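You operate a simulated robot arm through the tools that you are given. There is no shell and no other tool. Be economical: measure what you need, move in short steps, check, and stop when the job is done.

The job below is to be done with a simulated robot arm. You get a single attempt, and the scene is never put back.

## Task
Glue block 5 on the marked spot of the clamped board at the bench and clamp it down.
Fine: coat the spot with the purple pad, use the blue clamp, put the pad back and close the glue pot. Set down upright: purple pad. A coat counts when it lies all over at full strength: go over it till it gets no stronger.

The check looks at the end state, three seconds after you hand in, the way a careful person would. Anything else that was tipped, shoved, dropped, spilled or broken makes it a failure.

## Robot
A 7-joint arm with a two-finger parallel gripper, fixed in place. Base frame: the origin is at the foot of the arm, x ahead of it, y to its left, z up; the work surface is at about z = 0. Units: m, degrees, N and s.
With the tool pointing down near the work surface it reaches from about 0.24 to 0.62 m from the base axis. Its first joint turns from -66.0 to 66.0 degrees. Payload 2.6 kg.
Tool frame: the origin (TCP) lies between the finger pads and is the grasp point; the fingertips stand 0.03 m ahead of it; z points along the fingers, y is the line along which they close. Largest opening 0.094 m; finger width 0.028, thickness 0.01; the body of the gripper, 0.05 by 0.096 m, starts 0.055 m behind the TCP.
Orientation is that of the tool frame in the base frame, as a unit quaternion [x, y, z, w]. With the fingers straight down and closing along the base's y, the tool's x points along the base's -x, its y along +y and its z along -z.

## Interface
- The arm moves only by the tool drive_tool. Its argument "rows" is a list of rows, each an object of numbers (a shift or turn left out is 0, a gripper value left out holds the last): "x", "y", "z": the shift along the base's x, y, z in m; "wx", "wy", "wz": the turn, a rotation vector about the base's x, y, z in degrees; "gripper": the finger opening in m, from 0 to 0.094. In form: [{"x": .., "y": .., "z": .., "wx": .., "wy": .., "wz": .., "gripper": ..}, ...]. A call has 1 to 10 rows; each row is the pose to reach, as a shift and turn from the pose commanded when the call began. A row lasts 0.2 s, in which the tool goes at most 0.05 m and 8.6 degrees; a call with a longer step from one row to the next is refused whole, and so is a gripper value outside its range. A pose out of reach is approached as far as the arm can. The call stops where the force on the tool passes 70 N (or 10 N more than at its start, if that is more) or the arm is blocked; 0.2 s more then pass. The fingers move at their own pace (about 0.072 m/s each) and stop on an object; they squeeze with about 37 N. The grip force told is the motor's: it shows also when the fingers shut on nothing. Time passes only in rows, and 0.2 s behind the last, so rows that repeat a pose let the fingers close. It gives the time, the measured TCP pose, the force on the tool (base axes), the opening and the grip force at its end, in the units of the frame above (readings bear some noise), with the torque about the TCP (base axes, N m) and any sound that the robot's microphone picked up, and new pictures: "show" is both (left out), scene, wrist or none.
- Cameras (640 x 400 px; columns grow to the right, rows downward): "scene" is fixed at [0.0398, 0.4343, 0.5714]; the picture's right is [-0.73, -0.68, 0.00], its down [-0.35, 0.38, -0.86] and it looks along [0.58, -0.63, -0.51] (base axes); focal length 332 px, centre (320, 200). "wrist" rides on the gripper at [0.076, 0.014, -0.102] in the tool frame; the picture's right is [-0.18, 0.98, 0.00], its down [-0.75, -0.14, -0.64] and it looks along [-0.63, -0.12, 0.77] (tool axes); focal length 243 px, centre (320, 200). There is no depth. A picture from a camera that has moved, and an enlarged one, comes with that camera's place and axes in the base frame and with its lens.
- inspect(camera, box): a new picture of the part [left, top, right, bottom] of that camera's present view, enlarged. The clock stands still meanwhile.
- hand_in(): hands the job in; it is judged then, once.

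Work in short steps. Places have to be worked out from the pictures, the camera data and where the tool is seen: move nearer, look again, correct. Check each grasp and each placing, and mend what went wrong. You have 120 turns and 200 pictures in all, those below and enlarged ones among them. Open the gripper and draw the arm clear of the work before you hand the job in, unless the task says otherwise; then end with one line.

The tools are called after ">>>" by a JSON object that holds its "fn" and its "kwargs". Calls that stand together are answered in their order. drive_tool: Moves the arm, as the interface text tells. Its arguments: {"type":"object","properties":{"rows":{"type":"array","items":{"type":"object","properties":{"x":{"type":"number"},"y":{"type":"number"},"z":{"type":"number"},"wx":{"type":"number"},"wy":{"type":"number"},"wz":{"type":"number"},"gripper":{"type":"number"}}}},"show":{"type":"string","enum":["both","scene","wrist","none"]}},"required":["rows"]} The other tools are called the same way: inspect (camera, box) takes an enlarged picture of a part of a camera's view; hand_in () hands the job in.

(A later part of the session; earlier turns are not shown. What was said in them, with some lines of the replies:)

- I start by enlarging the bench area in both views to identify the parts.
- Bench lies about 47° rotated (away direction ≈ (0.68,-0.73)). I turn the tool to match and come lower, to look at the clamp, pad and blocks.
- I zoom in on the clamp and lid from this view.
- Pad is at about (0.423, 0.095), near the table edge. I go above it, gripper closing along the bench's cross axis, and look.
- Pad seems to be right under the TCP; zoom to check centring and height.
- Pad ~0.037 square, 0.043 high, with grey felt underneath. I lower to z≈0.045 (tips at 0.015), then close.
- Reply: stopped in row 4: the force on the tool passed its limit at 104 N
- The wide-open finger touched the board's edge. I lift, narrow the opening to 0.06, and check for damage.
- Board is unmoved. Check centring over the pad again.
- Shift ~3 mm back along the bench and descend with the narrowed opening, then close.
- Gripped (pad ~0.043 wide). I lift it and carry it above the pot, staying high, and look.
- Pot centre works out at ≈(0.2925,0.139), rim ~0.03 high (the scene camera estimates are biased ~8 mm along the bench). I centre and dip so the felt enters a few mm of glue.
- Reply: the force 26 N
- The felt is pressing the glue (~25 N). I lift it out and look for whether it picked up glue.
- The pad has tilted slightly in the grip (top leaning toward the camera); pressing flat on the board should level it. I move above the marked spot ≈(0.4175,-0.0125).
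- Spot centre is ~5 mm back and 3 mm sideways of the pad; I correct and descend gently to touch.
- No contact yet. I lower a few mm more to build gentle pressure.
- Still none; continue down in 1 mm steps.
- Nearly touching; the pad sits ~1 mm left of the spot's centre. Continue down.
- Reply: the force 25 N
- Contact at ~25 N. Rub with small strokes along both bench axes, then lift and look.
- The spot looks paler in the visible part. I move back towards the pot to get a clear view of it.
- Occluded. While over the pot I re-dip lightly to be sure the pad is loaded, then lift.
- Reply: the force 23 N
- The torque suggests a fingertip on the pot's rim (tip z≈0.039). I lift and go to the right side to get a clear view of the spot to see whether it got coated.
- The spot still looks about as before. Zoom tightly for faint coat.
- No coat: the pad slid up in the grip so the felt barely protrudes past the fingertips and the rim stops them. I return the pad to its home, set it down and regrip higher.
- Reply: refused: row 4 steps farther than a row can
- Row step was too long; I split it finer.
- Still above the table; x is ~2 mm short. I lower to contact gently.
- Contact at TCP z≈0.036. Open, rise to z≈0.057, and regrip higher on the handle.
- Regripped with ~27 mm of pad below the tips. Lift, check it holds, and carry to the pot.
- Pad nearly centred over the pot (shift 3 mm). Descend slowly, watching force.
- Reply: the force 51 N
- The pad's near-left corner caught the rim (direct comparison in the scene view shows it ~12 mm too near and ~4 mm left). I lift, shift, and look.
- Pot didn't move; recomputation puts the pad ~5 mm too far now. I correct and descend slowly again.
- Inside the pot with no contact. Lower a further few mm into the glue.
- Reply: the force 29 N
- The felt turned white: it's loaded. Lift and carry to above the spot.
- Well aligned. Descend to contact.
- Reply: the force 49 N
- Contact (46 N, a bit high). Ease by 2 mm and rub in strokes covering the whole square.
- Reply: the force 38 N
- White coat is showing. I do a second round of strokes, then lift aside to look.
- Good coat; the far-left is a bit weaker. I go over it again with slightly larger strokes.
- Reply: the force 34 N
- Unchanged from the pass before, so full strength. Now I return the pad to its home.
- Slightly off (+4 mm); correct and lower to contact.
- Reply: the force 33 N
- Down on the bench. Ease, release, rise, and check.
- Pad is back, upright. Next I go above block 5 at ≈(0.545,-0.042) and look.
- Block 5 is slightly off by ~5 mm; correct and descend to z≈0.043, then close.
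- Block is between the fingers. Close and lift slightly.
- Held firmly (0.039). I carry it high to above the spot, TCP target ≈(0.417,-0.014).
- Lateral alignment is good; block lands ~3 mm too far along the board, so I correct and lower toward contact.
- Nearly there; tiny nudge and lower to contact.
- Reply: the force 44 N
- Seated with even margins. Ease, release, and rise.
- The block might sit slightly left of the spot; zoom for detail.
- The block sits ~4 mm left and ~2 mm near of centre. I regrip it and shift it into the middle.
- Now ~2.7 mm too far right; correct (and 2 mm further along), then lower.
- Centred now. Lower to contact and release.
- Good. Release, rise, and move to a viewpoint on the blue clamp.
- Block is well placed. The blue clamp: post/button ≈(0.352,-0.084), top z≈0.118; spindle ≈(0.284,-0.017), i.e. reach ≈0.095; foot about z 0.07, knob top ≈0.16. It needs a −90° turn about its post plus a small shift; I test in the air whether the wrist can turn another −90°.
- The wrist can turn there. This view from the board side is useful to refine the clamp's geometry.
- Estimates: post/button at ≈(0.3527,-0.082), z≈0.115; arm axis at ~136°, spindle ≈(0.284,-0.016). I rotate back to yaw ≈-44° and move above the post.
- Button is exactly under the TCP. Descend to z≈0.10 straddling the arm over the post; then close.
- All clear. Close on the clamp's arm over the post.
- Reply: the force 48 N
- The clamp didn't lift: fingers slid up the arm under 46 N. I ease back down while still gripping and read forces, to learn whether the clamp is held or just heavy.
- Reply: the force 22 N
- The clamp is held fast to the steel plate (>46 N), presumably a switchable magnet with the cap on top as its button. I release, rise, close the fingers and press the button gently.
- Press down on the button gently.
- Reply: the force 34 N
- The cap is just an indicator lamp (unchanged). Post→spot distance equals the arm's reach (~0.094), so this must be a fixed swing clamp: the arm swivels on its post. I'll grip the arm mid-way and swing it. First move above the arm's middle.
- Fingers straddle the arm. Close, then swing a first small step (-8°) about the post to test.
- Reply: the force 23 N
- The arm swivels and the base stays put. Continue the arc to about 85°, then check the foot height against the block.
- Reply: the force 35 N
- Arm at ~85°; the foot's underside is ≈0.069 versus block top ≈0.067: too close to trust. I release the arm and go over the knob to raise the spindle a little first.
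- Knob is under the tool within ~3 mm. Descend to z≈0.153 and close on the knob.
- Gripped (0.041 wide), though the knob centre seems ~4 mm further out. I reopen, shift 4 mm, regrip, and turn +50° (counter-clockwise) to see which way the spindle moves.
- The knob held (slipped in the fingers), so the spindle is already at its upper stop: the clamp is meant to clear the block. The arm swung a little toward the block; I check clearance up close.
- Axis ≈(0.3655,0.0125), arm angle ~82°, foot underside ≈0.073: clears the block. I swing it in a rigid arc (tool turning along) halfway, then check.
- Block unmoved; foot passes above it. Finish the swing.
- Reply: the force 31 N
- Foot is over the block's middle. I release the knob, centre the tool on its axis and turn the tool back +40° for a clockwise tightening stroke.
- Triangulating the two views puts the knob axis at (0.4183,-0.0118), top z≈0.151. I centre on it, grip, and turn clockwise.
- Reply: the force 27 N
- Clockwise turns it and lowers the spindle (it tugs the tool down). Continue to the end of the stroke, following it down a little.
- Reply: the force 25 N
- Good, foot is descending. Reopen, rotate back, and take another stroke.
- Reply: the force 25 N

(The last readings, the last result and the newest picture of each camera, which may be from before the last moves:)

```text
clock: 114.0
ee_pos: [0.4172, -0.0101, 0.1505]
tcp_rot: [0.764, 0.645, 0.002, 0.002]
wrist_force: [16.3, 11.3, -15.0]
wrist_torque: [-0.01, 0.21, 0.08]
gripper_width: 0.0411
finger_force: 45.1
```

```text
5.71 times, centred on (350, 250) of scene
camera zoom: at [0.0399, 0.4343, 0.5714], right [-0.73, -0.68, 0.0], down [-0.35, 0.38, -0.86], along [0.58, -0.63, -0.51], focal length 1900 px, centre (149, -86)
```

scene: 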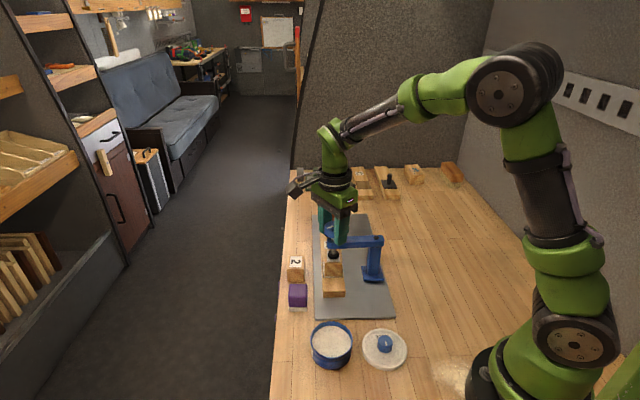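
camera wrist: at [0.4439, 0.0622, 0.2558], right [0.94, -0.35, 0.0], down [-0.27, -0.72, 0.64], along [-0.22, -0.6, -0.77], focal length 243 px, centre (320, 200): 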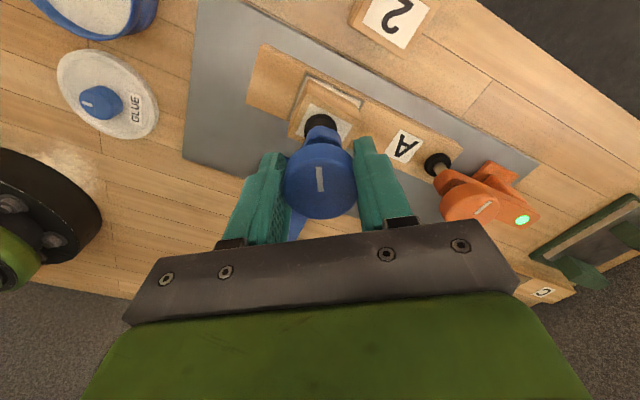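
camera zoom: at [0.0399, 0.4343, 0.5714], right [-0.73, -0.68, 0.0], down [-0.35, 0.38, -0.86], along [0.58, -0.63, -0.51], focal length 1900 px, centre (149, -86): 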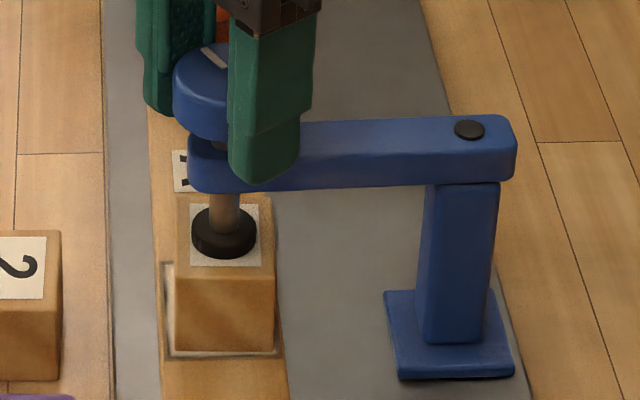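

Continue the rest of this stroke without lowering further (fingertips near the arm).

>>> {"fn": "drive_tool", "kwargs": {"rows": [{"wz": -8.5}, {"wz": -17}, {"wz": -25.5}, {"wz": -34}, {"wz": -34}]}}

>>> {"fn": "inspect", "kwargs": {"camera": "scene", "box": [315, 215, 385, 285]}}

```text
clock: 115.2
ee_pos: [0.4183, -0.0117, 0.1502]
tcp_rot: [0.92, 0.392, 0.001, 0.001]
wrist_force: [21.0, 13.3, -9.7]
wrist_torque: [0.2, -0.31, -0.01]
gripper_width: 0.0406
finger_force: 45.0
camera wrist: at [0.4808, 0.0341, 0.2516], right [0.58, -0.81, 0.0], down [-0.63, -0.45, 0.64], along [-0.52, -0.37, -0.77], focal length 243 px, centre (320, 200)
```

scene: 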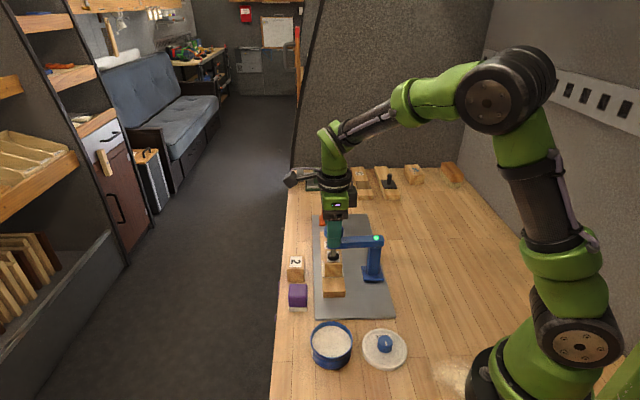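
wrist: 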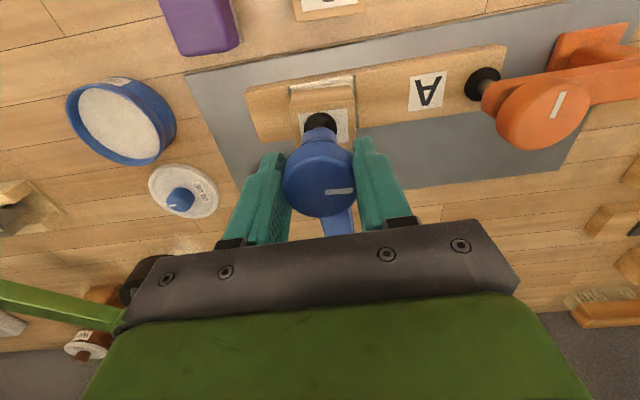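

```text
5.71 times, centred on (350, 250) of scene
camera zoom: at [0.0399, 0.4343, 0.5714], right [-0.73, -0.68, 0.0], down [-0.35, 0.38, -0.86], along [0.58, -0.63, -0.51], focal length 1900 px, centre (149, -86)
```

zoom: 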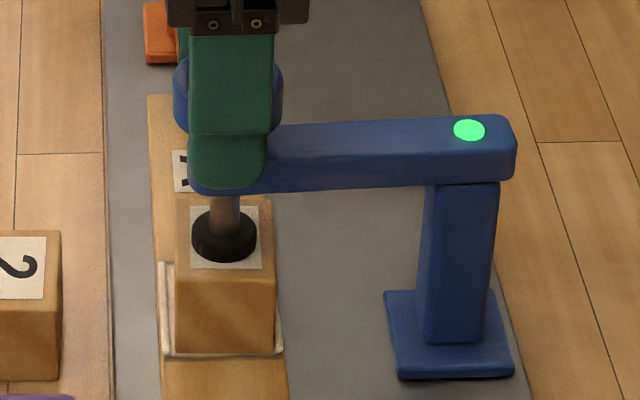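

The lamp is green and glue squeezes out at the joint: clamped. Release the knob, rise clear, and check.

>>> {"fn": "drive_tool", "kwargs": {"rows": [{"gripper": 0.055}, {"gripper": 0.065}, {"gripper": 0.07}, {"z": 0.04}, {"z": 0.08}, {"z": 0.12}, {"z": 0.12, "wz": 8.5, "x": -0.02}, {"z": 0.12, "wz": 17, "x": -0.05}, {"z": 0.12, "wz": 25.5, "x": -0.09}, {"z": 0.12, "wz": 34, "x": -0.12}]}}

>>> {"fn": "inspect", "kwargs": {"camera": "scene", "box": [315, 215, 385, 285]}}

```text
clock: 117.4
ee_pos: [0.2954, -0.0124, 0.2678]
tcp_rot: [0.763, 0.646, 0.001, 0.001]
wrist_force: [-1.1, 0.0, 0.0]
wrist_torque: [-0.04, 0.0, -0.03]
gripper_width: 0.0704
finger_force: 0.0
camera wrist: at [0.3224, 0.061, 0.3712], right [0.94, -0.34, 0.0], down [-0.27, -0.72, 0.64], along [-0.22, -0.6, -0.77], focal length 243 px, centre (320, 200)
```

scene: 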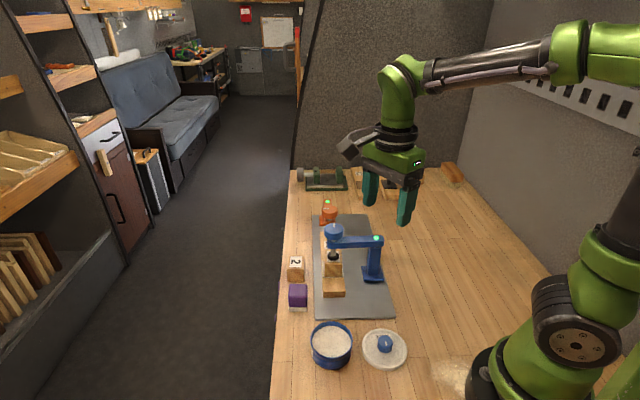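
wrist: 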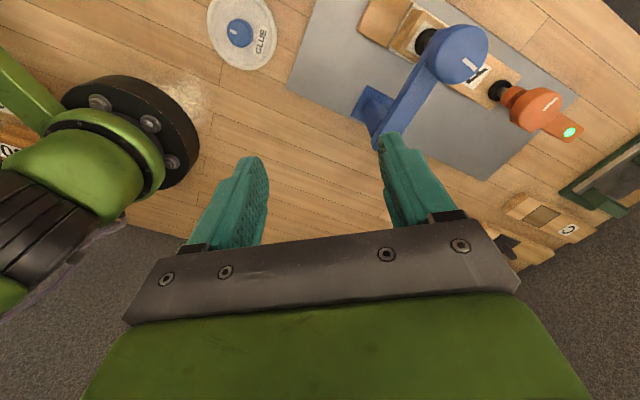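

```text
5.71 times, centred on (350, 250) of scene
camera zoom: at [0.0398, 0.4343, 0.5714], right [-0.73, -0.68, 0.0], down [-0.35, 0.38, -0.86], along [0.58, -0.63, -0.51], focal length 1900 px, centre (149, -86)
```

zoom: 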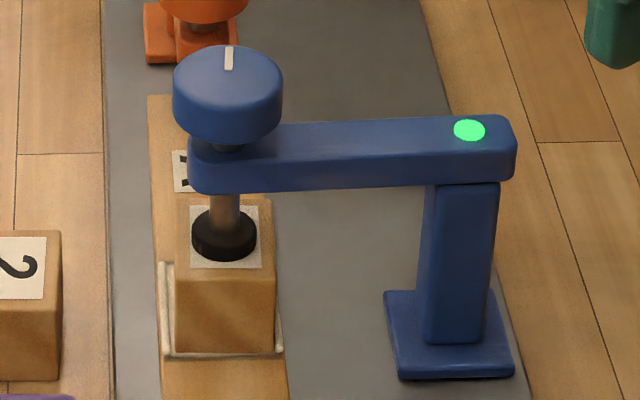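

Clamp is tight with the lamp green. Now the lid: I move above its knob ≈(0.222,0.068) and look.

>>> {"fn": "drive_tool", "kwargs": {"rows": [{"wz": 8.5, "y": 0.01}, {"wz": 17, "y": 0.03, "x": -0.01}, {"wz": 25.5, "y": 0.05, "x": -0.02}, {"wz": 34, "y": 0.07, "x": -0.04}, {"wz": 42.5, "y": 0.08, "x": -0.06, "z": -0.01}, {"wz": 51, "y": 0.081, "x": -0.072, "z": -0.04}, {"wz": 51.7, "y": 0.081, "x": -0.072, "z": -0.07}, {"wz": 51.7, "y": 0.081, "x": -0.072, "z": -0.07}]}}

>>> {"fn": "inspect", "kwargs": {"camera": "scene", "box": [290, 280, 430, 390]}}

>>> {"fn": "inspect", "kwargs": {"camera": "wrist", "box": [220, 40, 420, 240]}}

```text
clock: 119.2
ee_pos: [0.2252, 0.0692, 0.1986]
tcp_rot: [0.407, 0.913, 0.001, 0.001]
wrist_force: [0.4, -1.3, -0.1]
wrist_torque: [-0.04, 0.01, -0.02]
gripper_width: 0.0702
finger_force: 0.1
camera wrist: at [0.1844, 0.1353, 0.3009], right [0.85, 0.52, 0.0], down [0.4, -0.66, 0.64], along [0.34, -0.55, -0.77], focal length 243 px, centre (320, 200)
```

scene: 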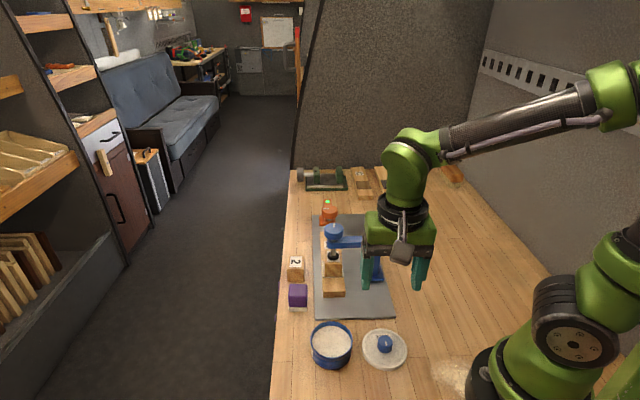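
wrist: 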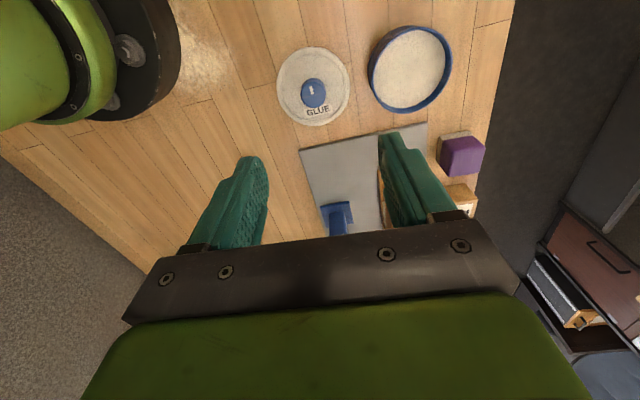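

```text
3.64 times, centred on (360, 335) of scene
camera zoom: at [0.0398, 0.4343, 0.5714], right [-0.73, -0.68, 0.0], down [-0.35, 0.38, -0.86], along [0.58, -0.63, -0.51], focal length 1209 px, centre (174, -291)
```

zoom: 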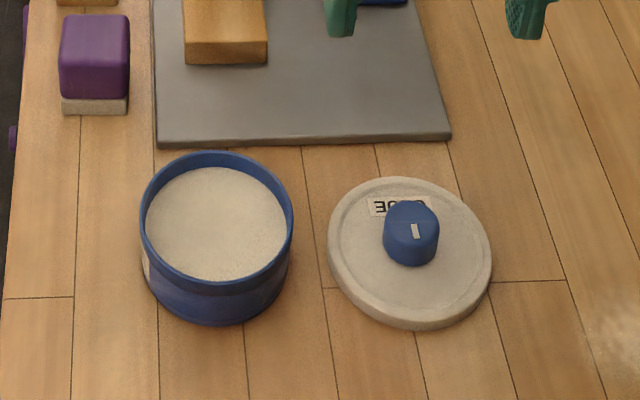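

```text
2.00 times, centred on (320, 140) of wrist
camera zoom: at [0.1844, 0.1353, 0.3009], right [0.85, 0.52, 0.0], down [0.4, -0.66, 0.64], along [0.34, -0.55, -0.77], focal length 485 px, centre (320, 320)
```

zoom: 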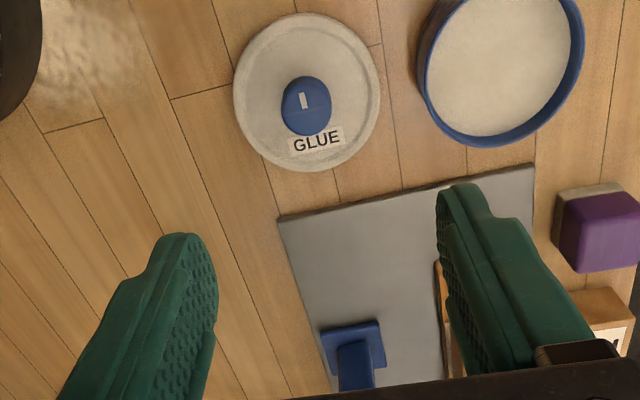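

Knob at ≈(0.218,0.0665). I descend with narrower opening, checking the arm reaches that close.

>>> {"fn": "drive_tool", "kwargs": {"rows": [{"x": -0.007, "y": -0.0027, "z": -0.03, "gripper": 0.055}, {"x": -0.007, "y": -0.0027, "z": -0.07, "gripper": 0.055}, {"x": -0.007, "y": -0.0027, "z": -0.11, "gripper": 0.055}, {"x": -0.007, "y": -0.0027, "z": -0.11, "gripper": 0.055}]}}

>>> {"fn": "inspect", "kwargs": {"camera": "wrist", "box": [220, 60, 420, 240]}}

>>> {"fn": "inspect", "kwargs": {"camera": "scene", "box": [330, 290, 430, 380]}}

```text
clock: 120.2
ee_pos: [0.2165, 0.0656, 0.0888]
tcp_rot: [0.406, 0.914, 0.001, 0.001]
wrist_force: [-0.1, 0.1, 0.0]
wrist_torque: [-0.02, -0.01, 0.02]
gripper_width: 0.055
finger_force: 0.1
camera wrist: at [0.1762, 0.1322, 0.1911], right [0.85, 0.52, 0.0], down [0.4, -0.66, 0.64], along [0.34, -0.55, -0.77], focal length 243 px, centre (320, 200)
```

scene: 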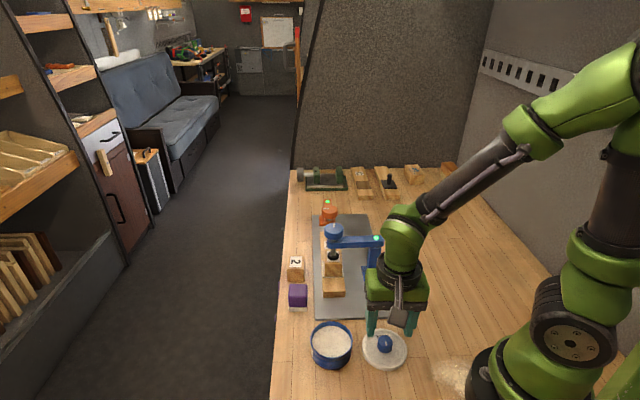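
wrist: 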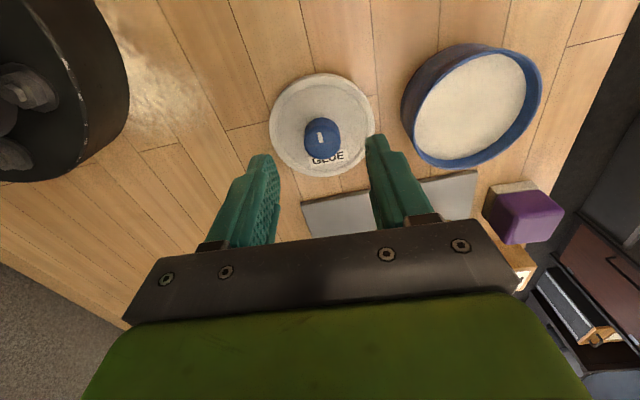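

```text
2.22 times, centred on (320, 150) of wrist
camera zoom: at [0.1762, 0.1322, 0.1911], right [0.85, 0.52, 0.0], down [0.4, -0.66, 0.64], along [0.34, -0.55, -0.77], focal length 539 px, centre (320, 311)
```

zoom: 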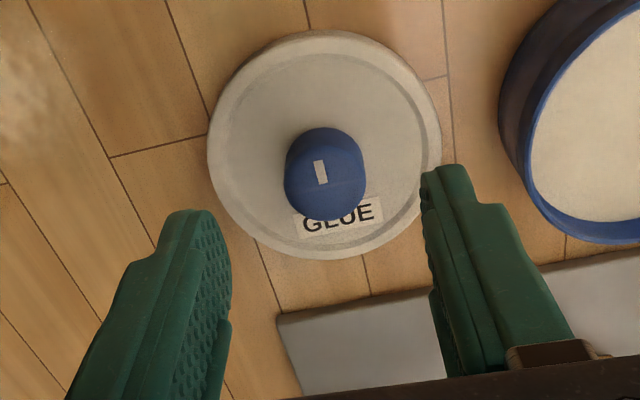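

```text
4.44 times, centred on (380, 335) of scene
camera zoom: at [0.0398, 0.4343, 0.5714], right [-0.73, -0.68, 0.0], down [-0.35, 0.38, -0.86], along [0.58, -0.63, -0.51], focal length 1478 px, centre (53, -400)
```

zoom: 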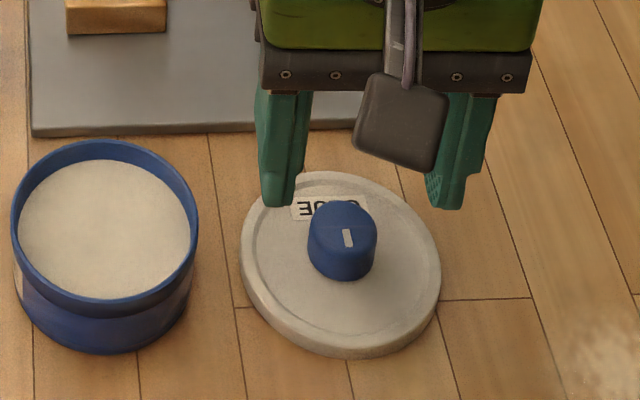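

Reachable and centred. Descend to z≈0.043 and close on the lid's knob.

>>> {"fn": "drive_tool", "kwargs": {"rows": [{"x": 0.001, "y": 0.0005, "z": -0.02}, {"x": 0.001, "y": 0.0005, "z": -0.038}, {"x": 0.001, "y": 0.0005, "z": -0.045}, {"x": 0.001, "y": 0.0005, "z": -0.045}, {"x": 0.001, "y": 0.0005, "z": -0.045, "gripper": 0.015}, {"x": 0.001, "y": 0.0005, "z": -0.045, "gripper": 0.015}, {"x": 0.001, "y": 0.0005, "z": -0.045, "gripper": 0.015}]}}

>>> {"fn": "inspect", "kwargs": {"camera": "scene", "box": [330, 290, 430, 380]}}

```text
clock: 121.8
ee_pos: [0.2201, 0.0673, 0.0425]
tcp_rot: [0.406, 0.914, 0.001, -0.001]
wrist_force: [-0.2, -0.3, 0.7]
wrist_torque: [-0.02, 0.03, 0.06]
gripper_width: 0.0246
finger_force: 37.2
camera wrist: at [0.1795, 0.1331, 0.146], right [0.85, 0.52, 0.0], down [0.4, -0.66, 0.64], along [0.34, -0.55, -0.77], focal length 243 px, centre (320, 200)
```

scene: 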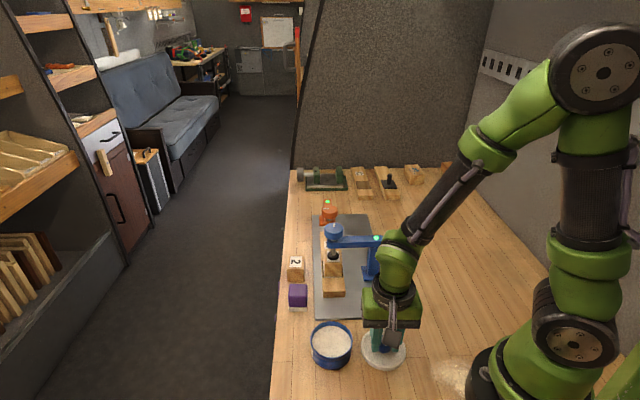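
wrist: 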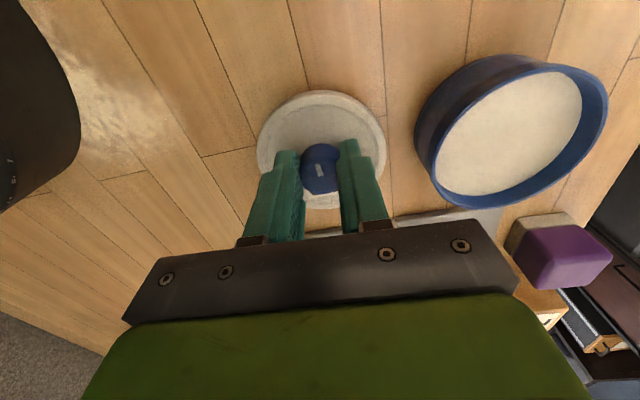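

```text
4.44 times, centred on (380, 335) of scene
camera zoom: at [0.0398, 0.4343, 0.5714], right [-0.73, -0.68, 0.0], down [-0.35, 0.38, -0.86], along [0.58, -0.63, -0.51], focal length 1478 px, centre (53, -400)
```

zoom: 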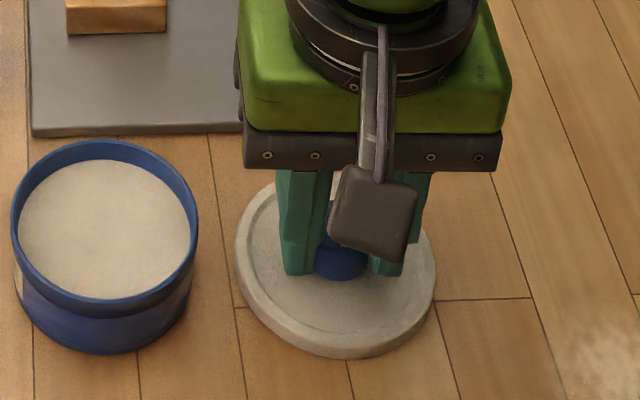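

Grip is ~4 mm off the knob's centre; reopen, shift, regrip, then lift.

>>> {"fn": "drive_tool", "kwargs": {"rows": [{"gripper": 0.045}, {"gripper": 0.045}, {"x": -0.003, "y": 0.0033, "gripper": 0.045}, {"x": -0.003, "y": 0.0033, "gripper": 0.012}, {"x": -0.003, "y": 0.0033, "gripper": 0.012}, {"x": -0.003, "y": 0.0033, "gripper": 0.012}, {"x": -0.003, "y": 0.0033, "z": 0.03}, {"x": -0.003, "y": 0.0033, "z": 0.07}, {"x": -0.003, "y": 0.0033, "z": 0.07}]}}

>>> {"fn": "inspect", "kwargs": {"camera": "scene", "box": [310, 270, 430, 380]}}

>>> {"fn": "inspect", "kwargs": {"camera": "wrist", "box": [220, 60, 420, 240]}}

```text
clock: 123.8
ee_pos: [0.2162, 0.0695, 0.1144]
tcp_rot: [0.405, 0.914, 0.002, 0.002]
wrist_force: [-0.5, -0.8, -0.7]
wrist_torque: [0.02, 0.0, -0.01]
gripper_width: 0.0243
finger_force: 37.4
out of reach, approached as far as the arm can: row 3, 4, 5, 6
camera wrist: at [0.1759, 0.1355, 0.2179], right [0.85, 0.52, 0.0], down [0.4, -0.66, 0.64], along [0.34, -0.55, -0.77], focal length 243 px, centre (320, 200)
```

scene: 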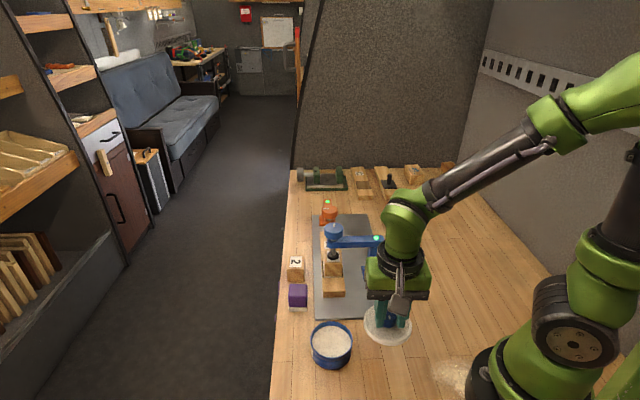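
wrist: 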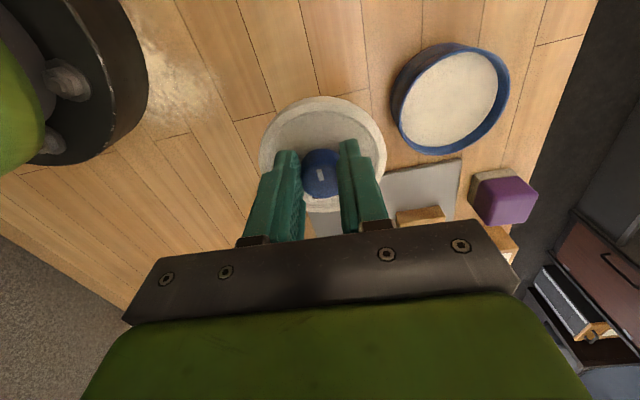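

```text
3.64 times, centred on (370, 325) of scene
camera zoom: at [0.0398, 0.4343, 0.5714], right [-0.73, -0.68, 0.0], down [-0.35, 0.38, -0.86], along [0.58, -0.63, -0.51], focal length 1209 px, centre (138, -254)
```

zoom: 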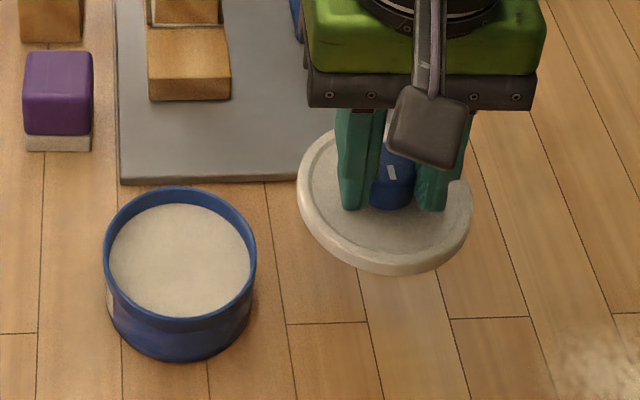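

```text
2.22 times, centred on (320, 150) of wrist
camera zoom: at [0.1759, 0.1355, 0.2179], right [0.85, 0.52, 0.0], down [0.4, -0.66, 0.64], along [0.34, -0.55, -0.77], focal length 539 px, centre (320, 311)
```

zoom: 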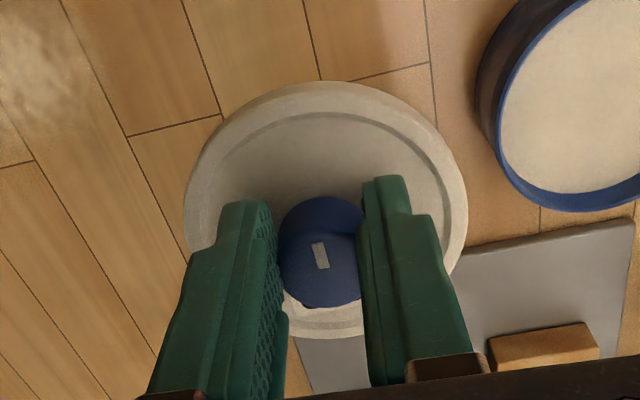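

Lid is lifted level. I carry it above the pot ≈(0.292,0.134).

>>> {"fn": "drive_tool", "kwargs": {"rows": [{"z": 0.01}, {"x": 0.03, "y": 0.02, "z": 0.01}, {"x": 0.055, "y": 0.045, "z": 0.01}, {"x": 0.0758, "y": 0.0645, "z": 0.01}, {"x": 0.0758, "y": 0.0645, "z": 0.01}]}}

>>> {"fn": "inspect", "kwargs": {"camera": "scene", "box": [285, 280, 385, 380]}}

>>> {"fn": "inspect", "kwargs": {"camera": "wrist", "box": [220, 40, 420, 240]}}

```text
clock: 125.0
ee_pos: [0.2931, 0.1341, 0.1234]
tcp_rot: [0.406, 0.914, 0.002, 0.001]
wrist_force: [0.8, -0.8, -0.4]
wrist_torque: [0.01, 0.03, -0.04]
gripper_width: 0.0243
finger_force: 37.0
no pictures are left
```

```text
refused: no pictures are left
```

```text
refused: no pictures are left
```

No pictures remain, so I finish by measurement. From the last scene picture, lid-to-pot displacement was (0.0745,0.0652), so the pot's centre in tool coordinates is ≈(0.2905,0.1347). I align there and descend partway.

>>> {"fn": "drive_tool", "kwargs": {"rows": [{"x": -0.0026, "y": 0.0006}, {"x": -0.0026, "y": 0.0006, "z": -0.02}, {"x": -0.0026, "y": 0.0006, "z": -0.032}, {"x": -0.0026, "y": 0.0006, "z": -0.036}, {"x": -0.0026, "y": 0.0006, "z": -0.036}], "show": "none"}}

```text
clock: 126.2
ee_pos: [0.2905, 0.1349, 0.0876]
tcp_rot: [0.406, 0.914, 0.002, 0.001]
wrist_force: [0.9, 0.0, -0.8]
wrist_torque: [0.02, -0.02, 0.0]
gripper_width: 0.0255
finger_force: 37.2
no pictures are left
```

No contact at 0.0876. Continue down in small steps.

>>> {"fn": "drive_tool", "kwargs": {"rows": [{"z": -0.001}, {"z": -0.002}, {"z": -0.003}, {"z": -0.004}, {"z": -0.004}], "show": "none"}}

```text
clock: 127.4
ee_pos: [0.2901, 0.1343, 0.0832]
tcp_rot: [0.406, 0.914, 0.001, 0.001]
wrist_force: [0.0, 0.0, -0.3]
wrist_torque: [0.04, -0.03, 0.0]
gripper_width: 0.0257
finger_force: 36.8
no pictures are left
```

>>> {"fn": "drive_tool", "kwargs": {"rows": [{"z": -0.001}, {"z": -0.002}, {"z": -0.003}, {"z": -0.003}], "show": "none"}}

```text
clock: 128.4
ee_pos: [0.2892, 0.1353, 0.082]
tcp_rot: [0.407, 0.914, 0.001, 0.0]
wrist_force: [-0.3, -0.2, -0.6]
wrist_torque: [0.01, 0.0, 0.0]
gripper_width: 0.0257
finger_force: 36.8
no pictures are left
```

>>> {"fn": "drive_tool", "kwargs": {"rows": [{"z": -0.001}, {"z": -0.002}, {"z": -0.003}, {"z": -0.003}], "show": "none"}}

```text
clock: 129.4
ee_pos: [0.2892, 0.135, 0.0794]
tcp_rot: [0.406, 0.914, 0.003, 0.002]
wrist_force: [-6.5, -3.4, 33.6]
wrist_torque: [0.14, 0.48, -0.11]
gripper_width: 0.0258
finger_force: 37.1
no pictures are left
```

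Contact at TCP z≈0.080 → lid underside ≈0.0375, i.e. at the rim. I lighten pressure and wiggle a few mm to let it settle if it has a lip, reading the height.

>>> {"fn": "drive_tool", "kwargs": {"rows": [{"z": 0.0015}, {"z": 0.0012, "x": 0.002, "y": -0.002}, {"z": 0.0012, "x": -0.002, "y": 0.002}, {"z": 0.0012, "x": 0, "y": 0}, {"z": 0.0012, "x": -0.002, "y": -0.002}, {"z": 0.0012, "x": 0.002, "y": 0.002}, {"z": 0.0012}], "show": "none"}}

```text
clock: 131.0
ee_pos: [0.2896, 0.1351, 0.0794]
tcp_rot: [0.406, 0.914, 0.002, 0.001]
wrist_force: [1.0, -1.0, 3.9]
wrist_torque: [-0.03, 0.09, -0.07]
gripper_width: 0.0258
finger_force: 37.3
no pictures are left
```

>>> {"fn": "drive_tool", "kwargs": {"rows": [{"z": -0.001}, {"z": -0.002}, {"z": -0.003}], "show": "none"}}

```text
clock: 131.8
ee_pos: [0.2915, 0.1351, 0.0768]
tcp_rot: [0.407, 0.914, 0.002, 0.0]
wrist_force: [-8.2, -5.8, 33.7]
wrist_torque: [0.03, 0.52, -0.15]
gripper_width: 0.0261
finger_force: 36.8
no pictures are left
```

It went ~2.5 mm lower at the same force: either settling or slipping in the grip. Another light wiggle to discriminate via lateral resistance.

>>> {"fn": "drive_tool", "kwargs": {"rows": [{"z": 0.0015}, {"z": 0.0015, "x": 0.003, "y": -0.003}, {"z": 0.0015, "x": 0.003, "y": -0.003}], "show": "none"}}

>>> {"fn": "drive_tool", "kwargs": {"rows": [{"x": -0.003, "y": 0.003}, {"x": -0.006, "y": 0.006}, {"x": -0.006, "y": 0.006}], "show": "none"}}

```text
clock: 132.6
ee_pos: [0.2923, 0.1313, 0.0757]
tcp_rot: [0.405, 0.914, 0.002, 0.001]
wrist_force: [-3.7, 6.1, 14.5]
wrist_torque: [0.31, 0.27, -0.02]
gripper_width: 0.0259
finger_force: 36.9
no pictures are left
```

```text
clock: 133.4
ee_pos: [0.2857, 0.1366, 0.0774]
tcp_rot: [0.406, 0.914, 0.001, 0.0]
wrist_force: [0.7, -1.5, -1.4]
wrist_torque: [-0.02, 0.01, -0.02]
gripper_width: 0.0258
finger_force: 37.0
no pictures are left
```

Toward the near side the contact vanished, suggesting the lid can drop further there. I lower gently at this position to find its seat.

>>> {"fn": "drive_tool", "kwargs": {"rows": [{"z": -0.001}, {"z": -0.0015}, {"z": -0.002}, {"z": -0.002}], "show": "none"}}

```text
clock: 134.4
ee_pos: [0.2864, 0.1379, 0.0755]
tcp_rot: [0.407, 0.914, 0.001, 0.001]
wrist_force: [-1.5, -0.6, 0.3]
wrist_torque: [-0.03, 0.02, -0.02]
gripper_width: 0.0257
finger_force: 36.8
no pictures are left
```

>>> {"fn": "drive_tool", "kwargs": {"rows": [{"z": -0.001}, {"z": -0.002}, {"z": -0.003}, {"z": -0.003}], "show": "none"}}

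```text
clock: 135.4
ee_pos: [0.2879, 0.1378, 0.0733]
tcp_rot: [0.405, 0.914, 0.003, 0.002]
wrist_force: [-4.6, -2.9, 23.6]
wrist_torque: [-0.93, -0.47, -0.09]
gripper_width: 0.026
finger_force: 37.2
heard: snap
no pictures are left
```

A "snap" was heard: the lid has clicked on. I ease the force, then press once more lightly to confirm it is home.

>>> {"fn": "drive_tool", "kwargs": {"rows": [{"z": 0.002}, {"z": 0.002}], "show": "none"}}

>>> {"fn": "drive_tool", "kwargs": {"rows": [{"z": -0.001}, {"z": -0.002}, {"z": -0.003}, {"z": -0.003}], "show": "none"}}

```text
clock: 136.0
ee_pos: [0.2869, 0.1375, 0.0747]
tcp_rot: [0.406, 0.914, 0.001, 0.001]
wrist_force: [-0.4, -0.2, -0.9]
wrist_torque: [-0.01, 0.01, 0.03]
gripper_width: 0.0261
finger_force: 36.8
heard: snap
no pictures are left
```

```text
clock: 137.0
ee_pos: [0.2868, 0.1381, 0.074]
tcp_rot: [0.405, 0.914, 0.002, 0.001]
wrist_force: [-9.7, -0.1, 18.4]
wrist_torque: [-0.56, -0.1, -0.15]
gripper_width: 0.0258
finger_force: 36.7
no pictures are left
```

The easing-up (still gripped) snapped it off again. I press down again until it snaps.

>>> {"fn": "drive_tool", "kwargs": {"rows": [{"z": -0.0007}, {"z": -0.0014}, {"z": -0.0014}], "show": "none"}}

```text
clock: 137.8
ee_pos: [0.2862, 0.1399, 0.0718]
tcp_rot: [0.406, 0.914, 0.003, 0.001]
wrist_force: [-9.3, 2.5, 29.9]
wrist_torque: [-0.78, -0.3, -0.15]
gripper_width: 0.0258
finger_force: 37.4
no pictures are left
```

No snap yet; pressure bears on the far side, so I shift ~3 mm back along the bench with light load and press.

>>> {"fn": "drive_tool", "kwargs": {"rows": [{"z": 0.001, "x": 0.001, "y": -0.001}, {"z": 0.001, "x": 0.002, "y": -0.0025}, {"z": 0, "x": 0.002, "y": -0.0025}, {"z": -0.001, "x": 0.002, "y": -0.0025}, {"z": -0.001, "x": 0.002, "y": -0.0025}], "show": "none"}}

```text
clock: 139.0
ee_pos: [0.2883, 0.1352, 0.0711]
tcp_rot: [0.406, 0.914, 0.003, 0.002]
wrist_force: [-13.3, 4.0, 46.4]
wrist_torque: [-0.35, 0.21, -0.16]
gripper_width: 0.0258
finger_force: 36.9
no pictures are left
```

Now well-centred at 46 N with no further sound. I ease up in small steps to see whether the lid is latched (pull force) or loose.

>>> {"fn": "drive_tool", "kwargs": {"rows": [{"z": 0.001}, {"z": 0.002}, {"z": 0.002}], "show": "none"}}

>>> {"fn": "drive_tool", "kwargs": {"rows": [{"z": 0.0005}, {"z": 0.001}, {"z": 0.001}], "show": "none"}}

```text
clock: 139.8
ee_pos: [0.2888, 0.1333, 0.07]
tcp_rot: [0.407, 0.913, 0.0, 0.001]
wrist_force: [0.0, 0.0, 0.1]
wrist_torque: [0.03, -0.02, -0.01]
gripper_width: 0.0258
finger_force: 36.9
no pictures are left
```

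```text
clock: 140.6
ee_pos: [0.2889, 0.1353, 0.0724]
tcp_rot: [0.406, 0.914, 0.002, 0.0]
wrist_force: [-0.2, 0.8, -0.5]
wrist_torque: [-0.02, 0.0, -0.01]
gripper_width: 0.0259
finger_force: 36.8
no pictures are left
```

The lid isn't pulling back. I test whether it is laterally captured on the pot: light contact, then a small sideways nudge each way.

>>> {"fn": "drive_tool", "kwargs": {"rows": [{"z": -0.0015}, {"z": -0.0015, "x": -0.002, "y": -0.002}, {"z": -0.0015, "x": -0.002, "y": -0.002}], "show": "none"}}

>>> {"fn": "drive_tool", "kwargs": {"rows": [{"x": 0.002, "y": 0.002}, {"x": 0.004, "y": 0.004}, {"x": 0.004, "y": 0.004}], "show": "none"}}

```text
clock: 141.4
ee_pos: [0.2872, 0.1336, 0.0726]
tcp_rot: [0.406, 0.914, 0.002, 0.001]
wrist_force: [1.0, 1.1, 0.3]
wrist_torque: [0.07, -0.05, 0.05]
gripper_width: 0.026
finger_force: 36.7
no pictures are left
```

```text
clock: 142.2
ee_pos: [0.2908, 0.1367, 0.0705]
tcp_rot: [0.406, 0.914, 0.001, 0.001]
wrist_force: [-2.3, -0.5, 0.7]
wrist_torque: [-0.04, 0.06, -0.03]
gripper_width: 0.0257
finger_force: 36.8
no pictures are left
```

I raise 6 mm and read the force: if the lid were latched to the pot I'd feel the pot's weight.

>>> {"fn": "drive_tool", "kwargs": {"rows": [{"x": -0.002, "y": -0.002, "z": 0.001}, {"x": -0.002, "y": -0.002, "z": 0.003}, {"x": -0.002, "y": -0.002, "z": 0.006}, {"x": -0.002, "y": -0.002, "z": 0.006}], "show": "none"}}

>>> {"fn": "drive_tool", "kwargs": {"rows": [{"z": 0}, {"z": 0}], "show": "none"}}

```text
clock: 143.2
ee_pos: [0.2878, 0.1351, 0.0776]
tcp_rot: [0.406, 0.914, 0.001, 0.001]
wrist_force: [0.0, -0.2, 0.0]
wrist_torque: [0.02, -0.01, 0.01]
gripper_width: 0.0259
finger_force: 37.0
no pictures are left
```

```text
clock: 143.8
ee_pos: [0.2876, 0.1348, 0.0756]
tcp_rot: [0.406, 0.914, 0.002, 0.001]
wrist_force: [0.2, 0.2, -0.3]
wrist_torque: [-0.01, -0.01, 0.05]
gripper_width: 0.0261
finger_force: 37.0
no pictures are left
```

The lid is loose in the hand. I probe the contact height gently here, then at neighbouring positions, to find where it sinks in.

>>> {"fn": "drive_tool", "kwargs": {"rows": [{"z": -0.003}, {"z": -0.004}, {"z": -0.005}, {"z": -0.005}], "show": "none"}}

>>> {"fn": "drive_tool", "kwargs": {"rows": [{"z": -0.0007}, {"z": -0.0014}, {"z": -0.0014}], "show": "none"}}

```text
clock: 144.8
ee_pos: [0.2897, 0.1356, 0.0712]
tcp_rot: [0.406, 0.914, 0.002, 0.001]
wrist_force: [0.8, 1.4, 0.6]
wrist_torque: [0.11, 0.0, 0.01]
gripper_width: 0.026
finger_force: 37.3
no pictures are left
```

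```text
clock: 145.6
ee_pos: [0.2888, 0.1363, 0.0711]
tcp_rot: [0.406, 0.914, 0.003, 0.001]
wrist_force: [2.1, 4.3, 11.8]
wrist_torque: [-0.11, 0.17, -0.05]
gripper_width: 0.0257
finger_force: 36.2
heard: snap
no pictures are left
```

Snap again, centred and at only 12 N. This time I open the fingers right here without easing, then rise straight up.

>>> {"fn": "drive_tool", "kwargs": {"rows": [{"gripper": 0.05}, {"gripper": 0.05}, {"gripper": 0.05}, {"gripper": 0.05}], "show": "none"}}

```text
clock: 146.6
ee_pos: [0.2886, 0.135, 0.0706]
tcp_rot: [0.406, 0.914, 0.002, 0.002]
wrist_force: [5.9, 1.2, 14.6]
wrist_torque: [-0.1, 0.0, 0.01]
gripper_width: 0.0481
finger_force: 0.1
no pictures are left
```

The open fingertips now rest on the lid's top; I give a short extra push to be sure it's home, then rise straight up.

>>> {"fn": "drive_tool", "kwargs": {"rows": [{"z": -0.0007}, {"z": -0.0012}, {"z": -0.0012}], "show": "none"}}

>>> {"fn": "drive_tool", "kwargs": {"rows": [{"z": 0.005}, {"z": 0.02}, {"z": 0.05}, {"z": 0.09}, {"z": 0.13}, {"z": 0.16}, {"z": 0.16}], "show": "none"}}

```text
clock: 147.4
ee_pos: [0.2883, 0.1343, 0.0708]
tcp_rot: [0.406, 0.914, 0.003, 0.003]
wrist_force: [0.8, -7.9, 45.7]
wrist_torque: [-0.75, 0.53, 0.16]
gripper_width: 0.0481
finger_force: 0.1
no pictures are left
```

```text
clock: 149.0
ee_pos: [0.2883, 0.1371, 0.2313]
tcp_rot: [0.405, 0.914, 0.002, 0.0]
wrist_force: [-0.5, -0.4, -1.0]
wrist_torque: [0.01, -0.02, -0.02]
gripper_width: 0.0501
finger_force: 0.0
no pictures are left
```

The lid held at its seat under 45 N with no unsnap when released. I draw the arm further clear and hand in.

>>> {"fn": "drive_tool", "kwargs": {"rows": [{"z": 0.04, "gripper": 0.09}, {"z": 0.08}, {"z": 0.12}, {"z": 0.13}, {"z": 0.13}], "show": "none"}}

>>> {"fn": "hand_in", "kwargs": {}}

```text
clock: 150.2
ee_pos: [0.2876, 0.1348, 0.361]
tcp_rot: [0.405, 0.914, 0.001, 0.0]
wrist_force: [-0.7, 0.3, 0.1]
wrist_torque: [-0.01, -0.03, 0.02]
gripper_width: 0.0902
finger_force: 0.0
no pictures are left
```

```text
The job is handed in.
```

Block 5 is glued on the marked spot and held by the blue clamp with its lamp green, and the purple pad is back upright; I put the glue pot's lid on blind after running out of pictures, but it snapped shut and held when pressed.
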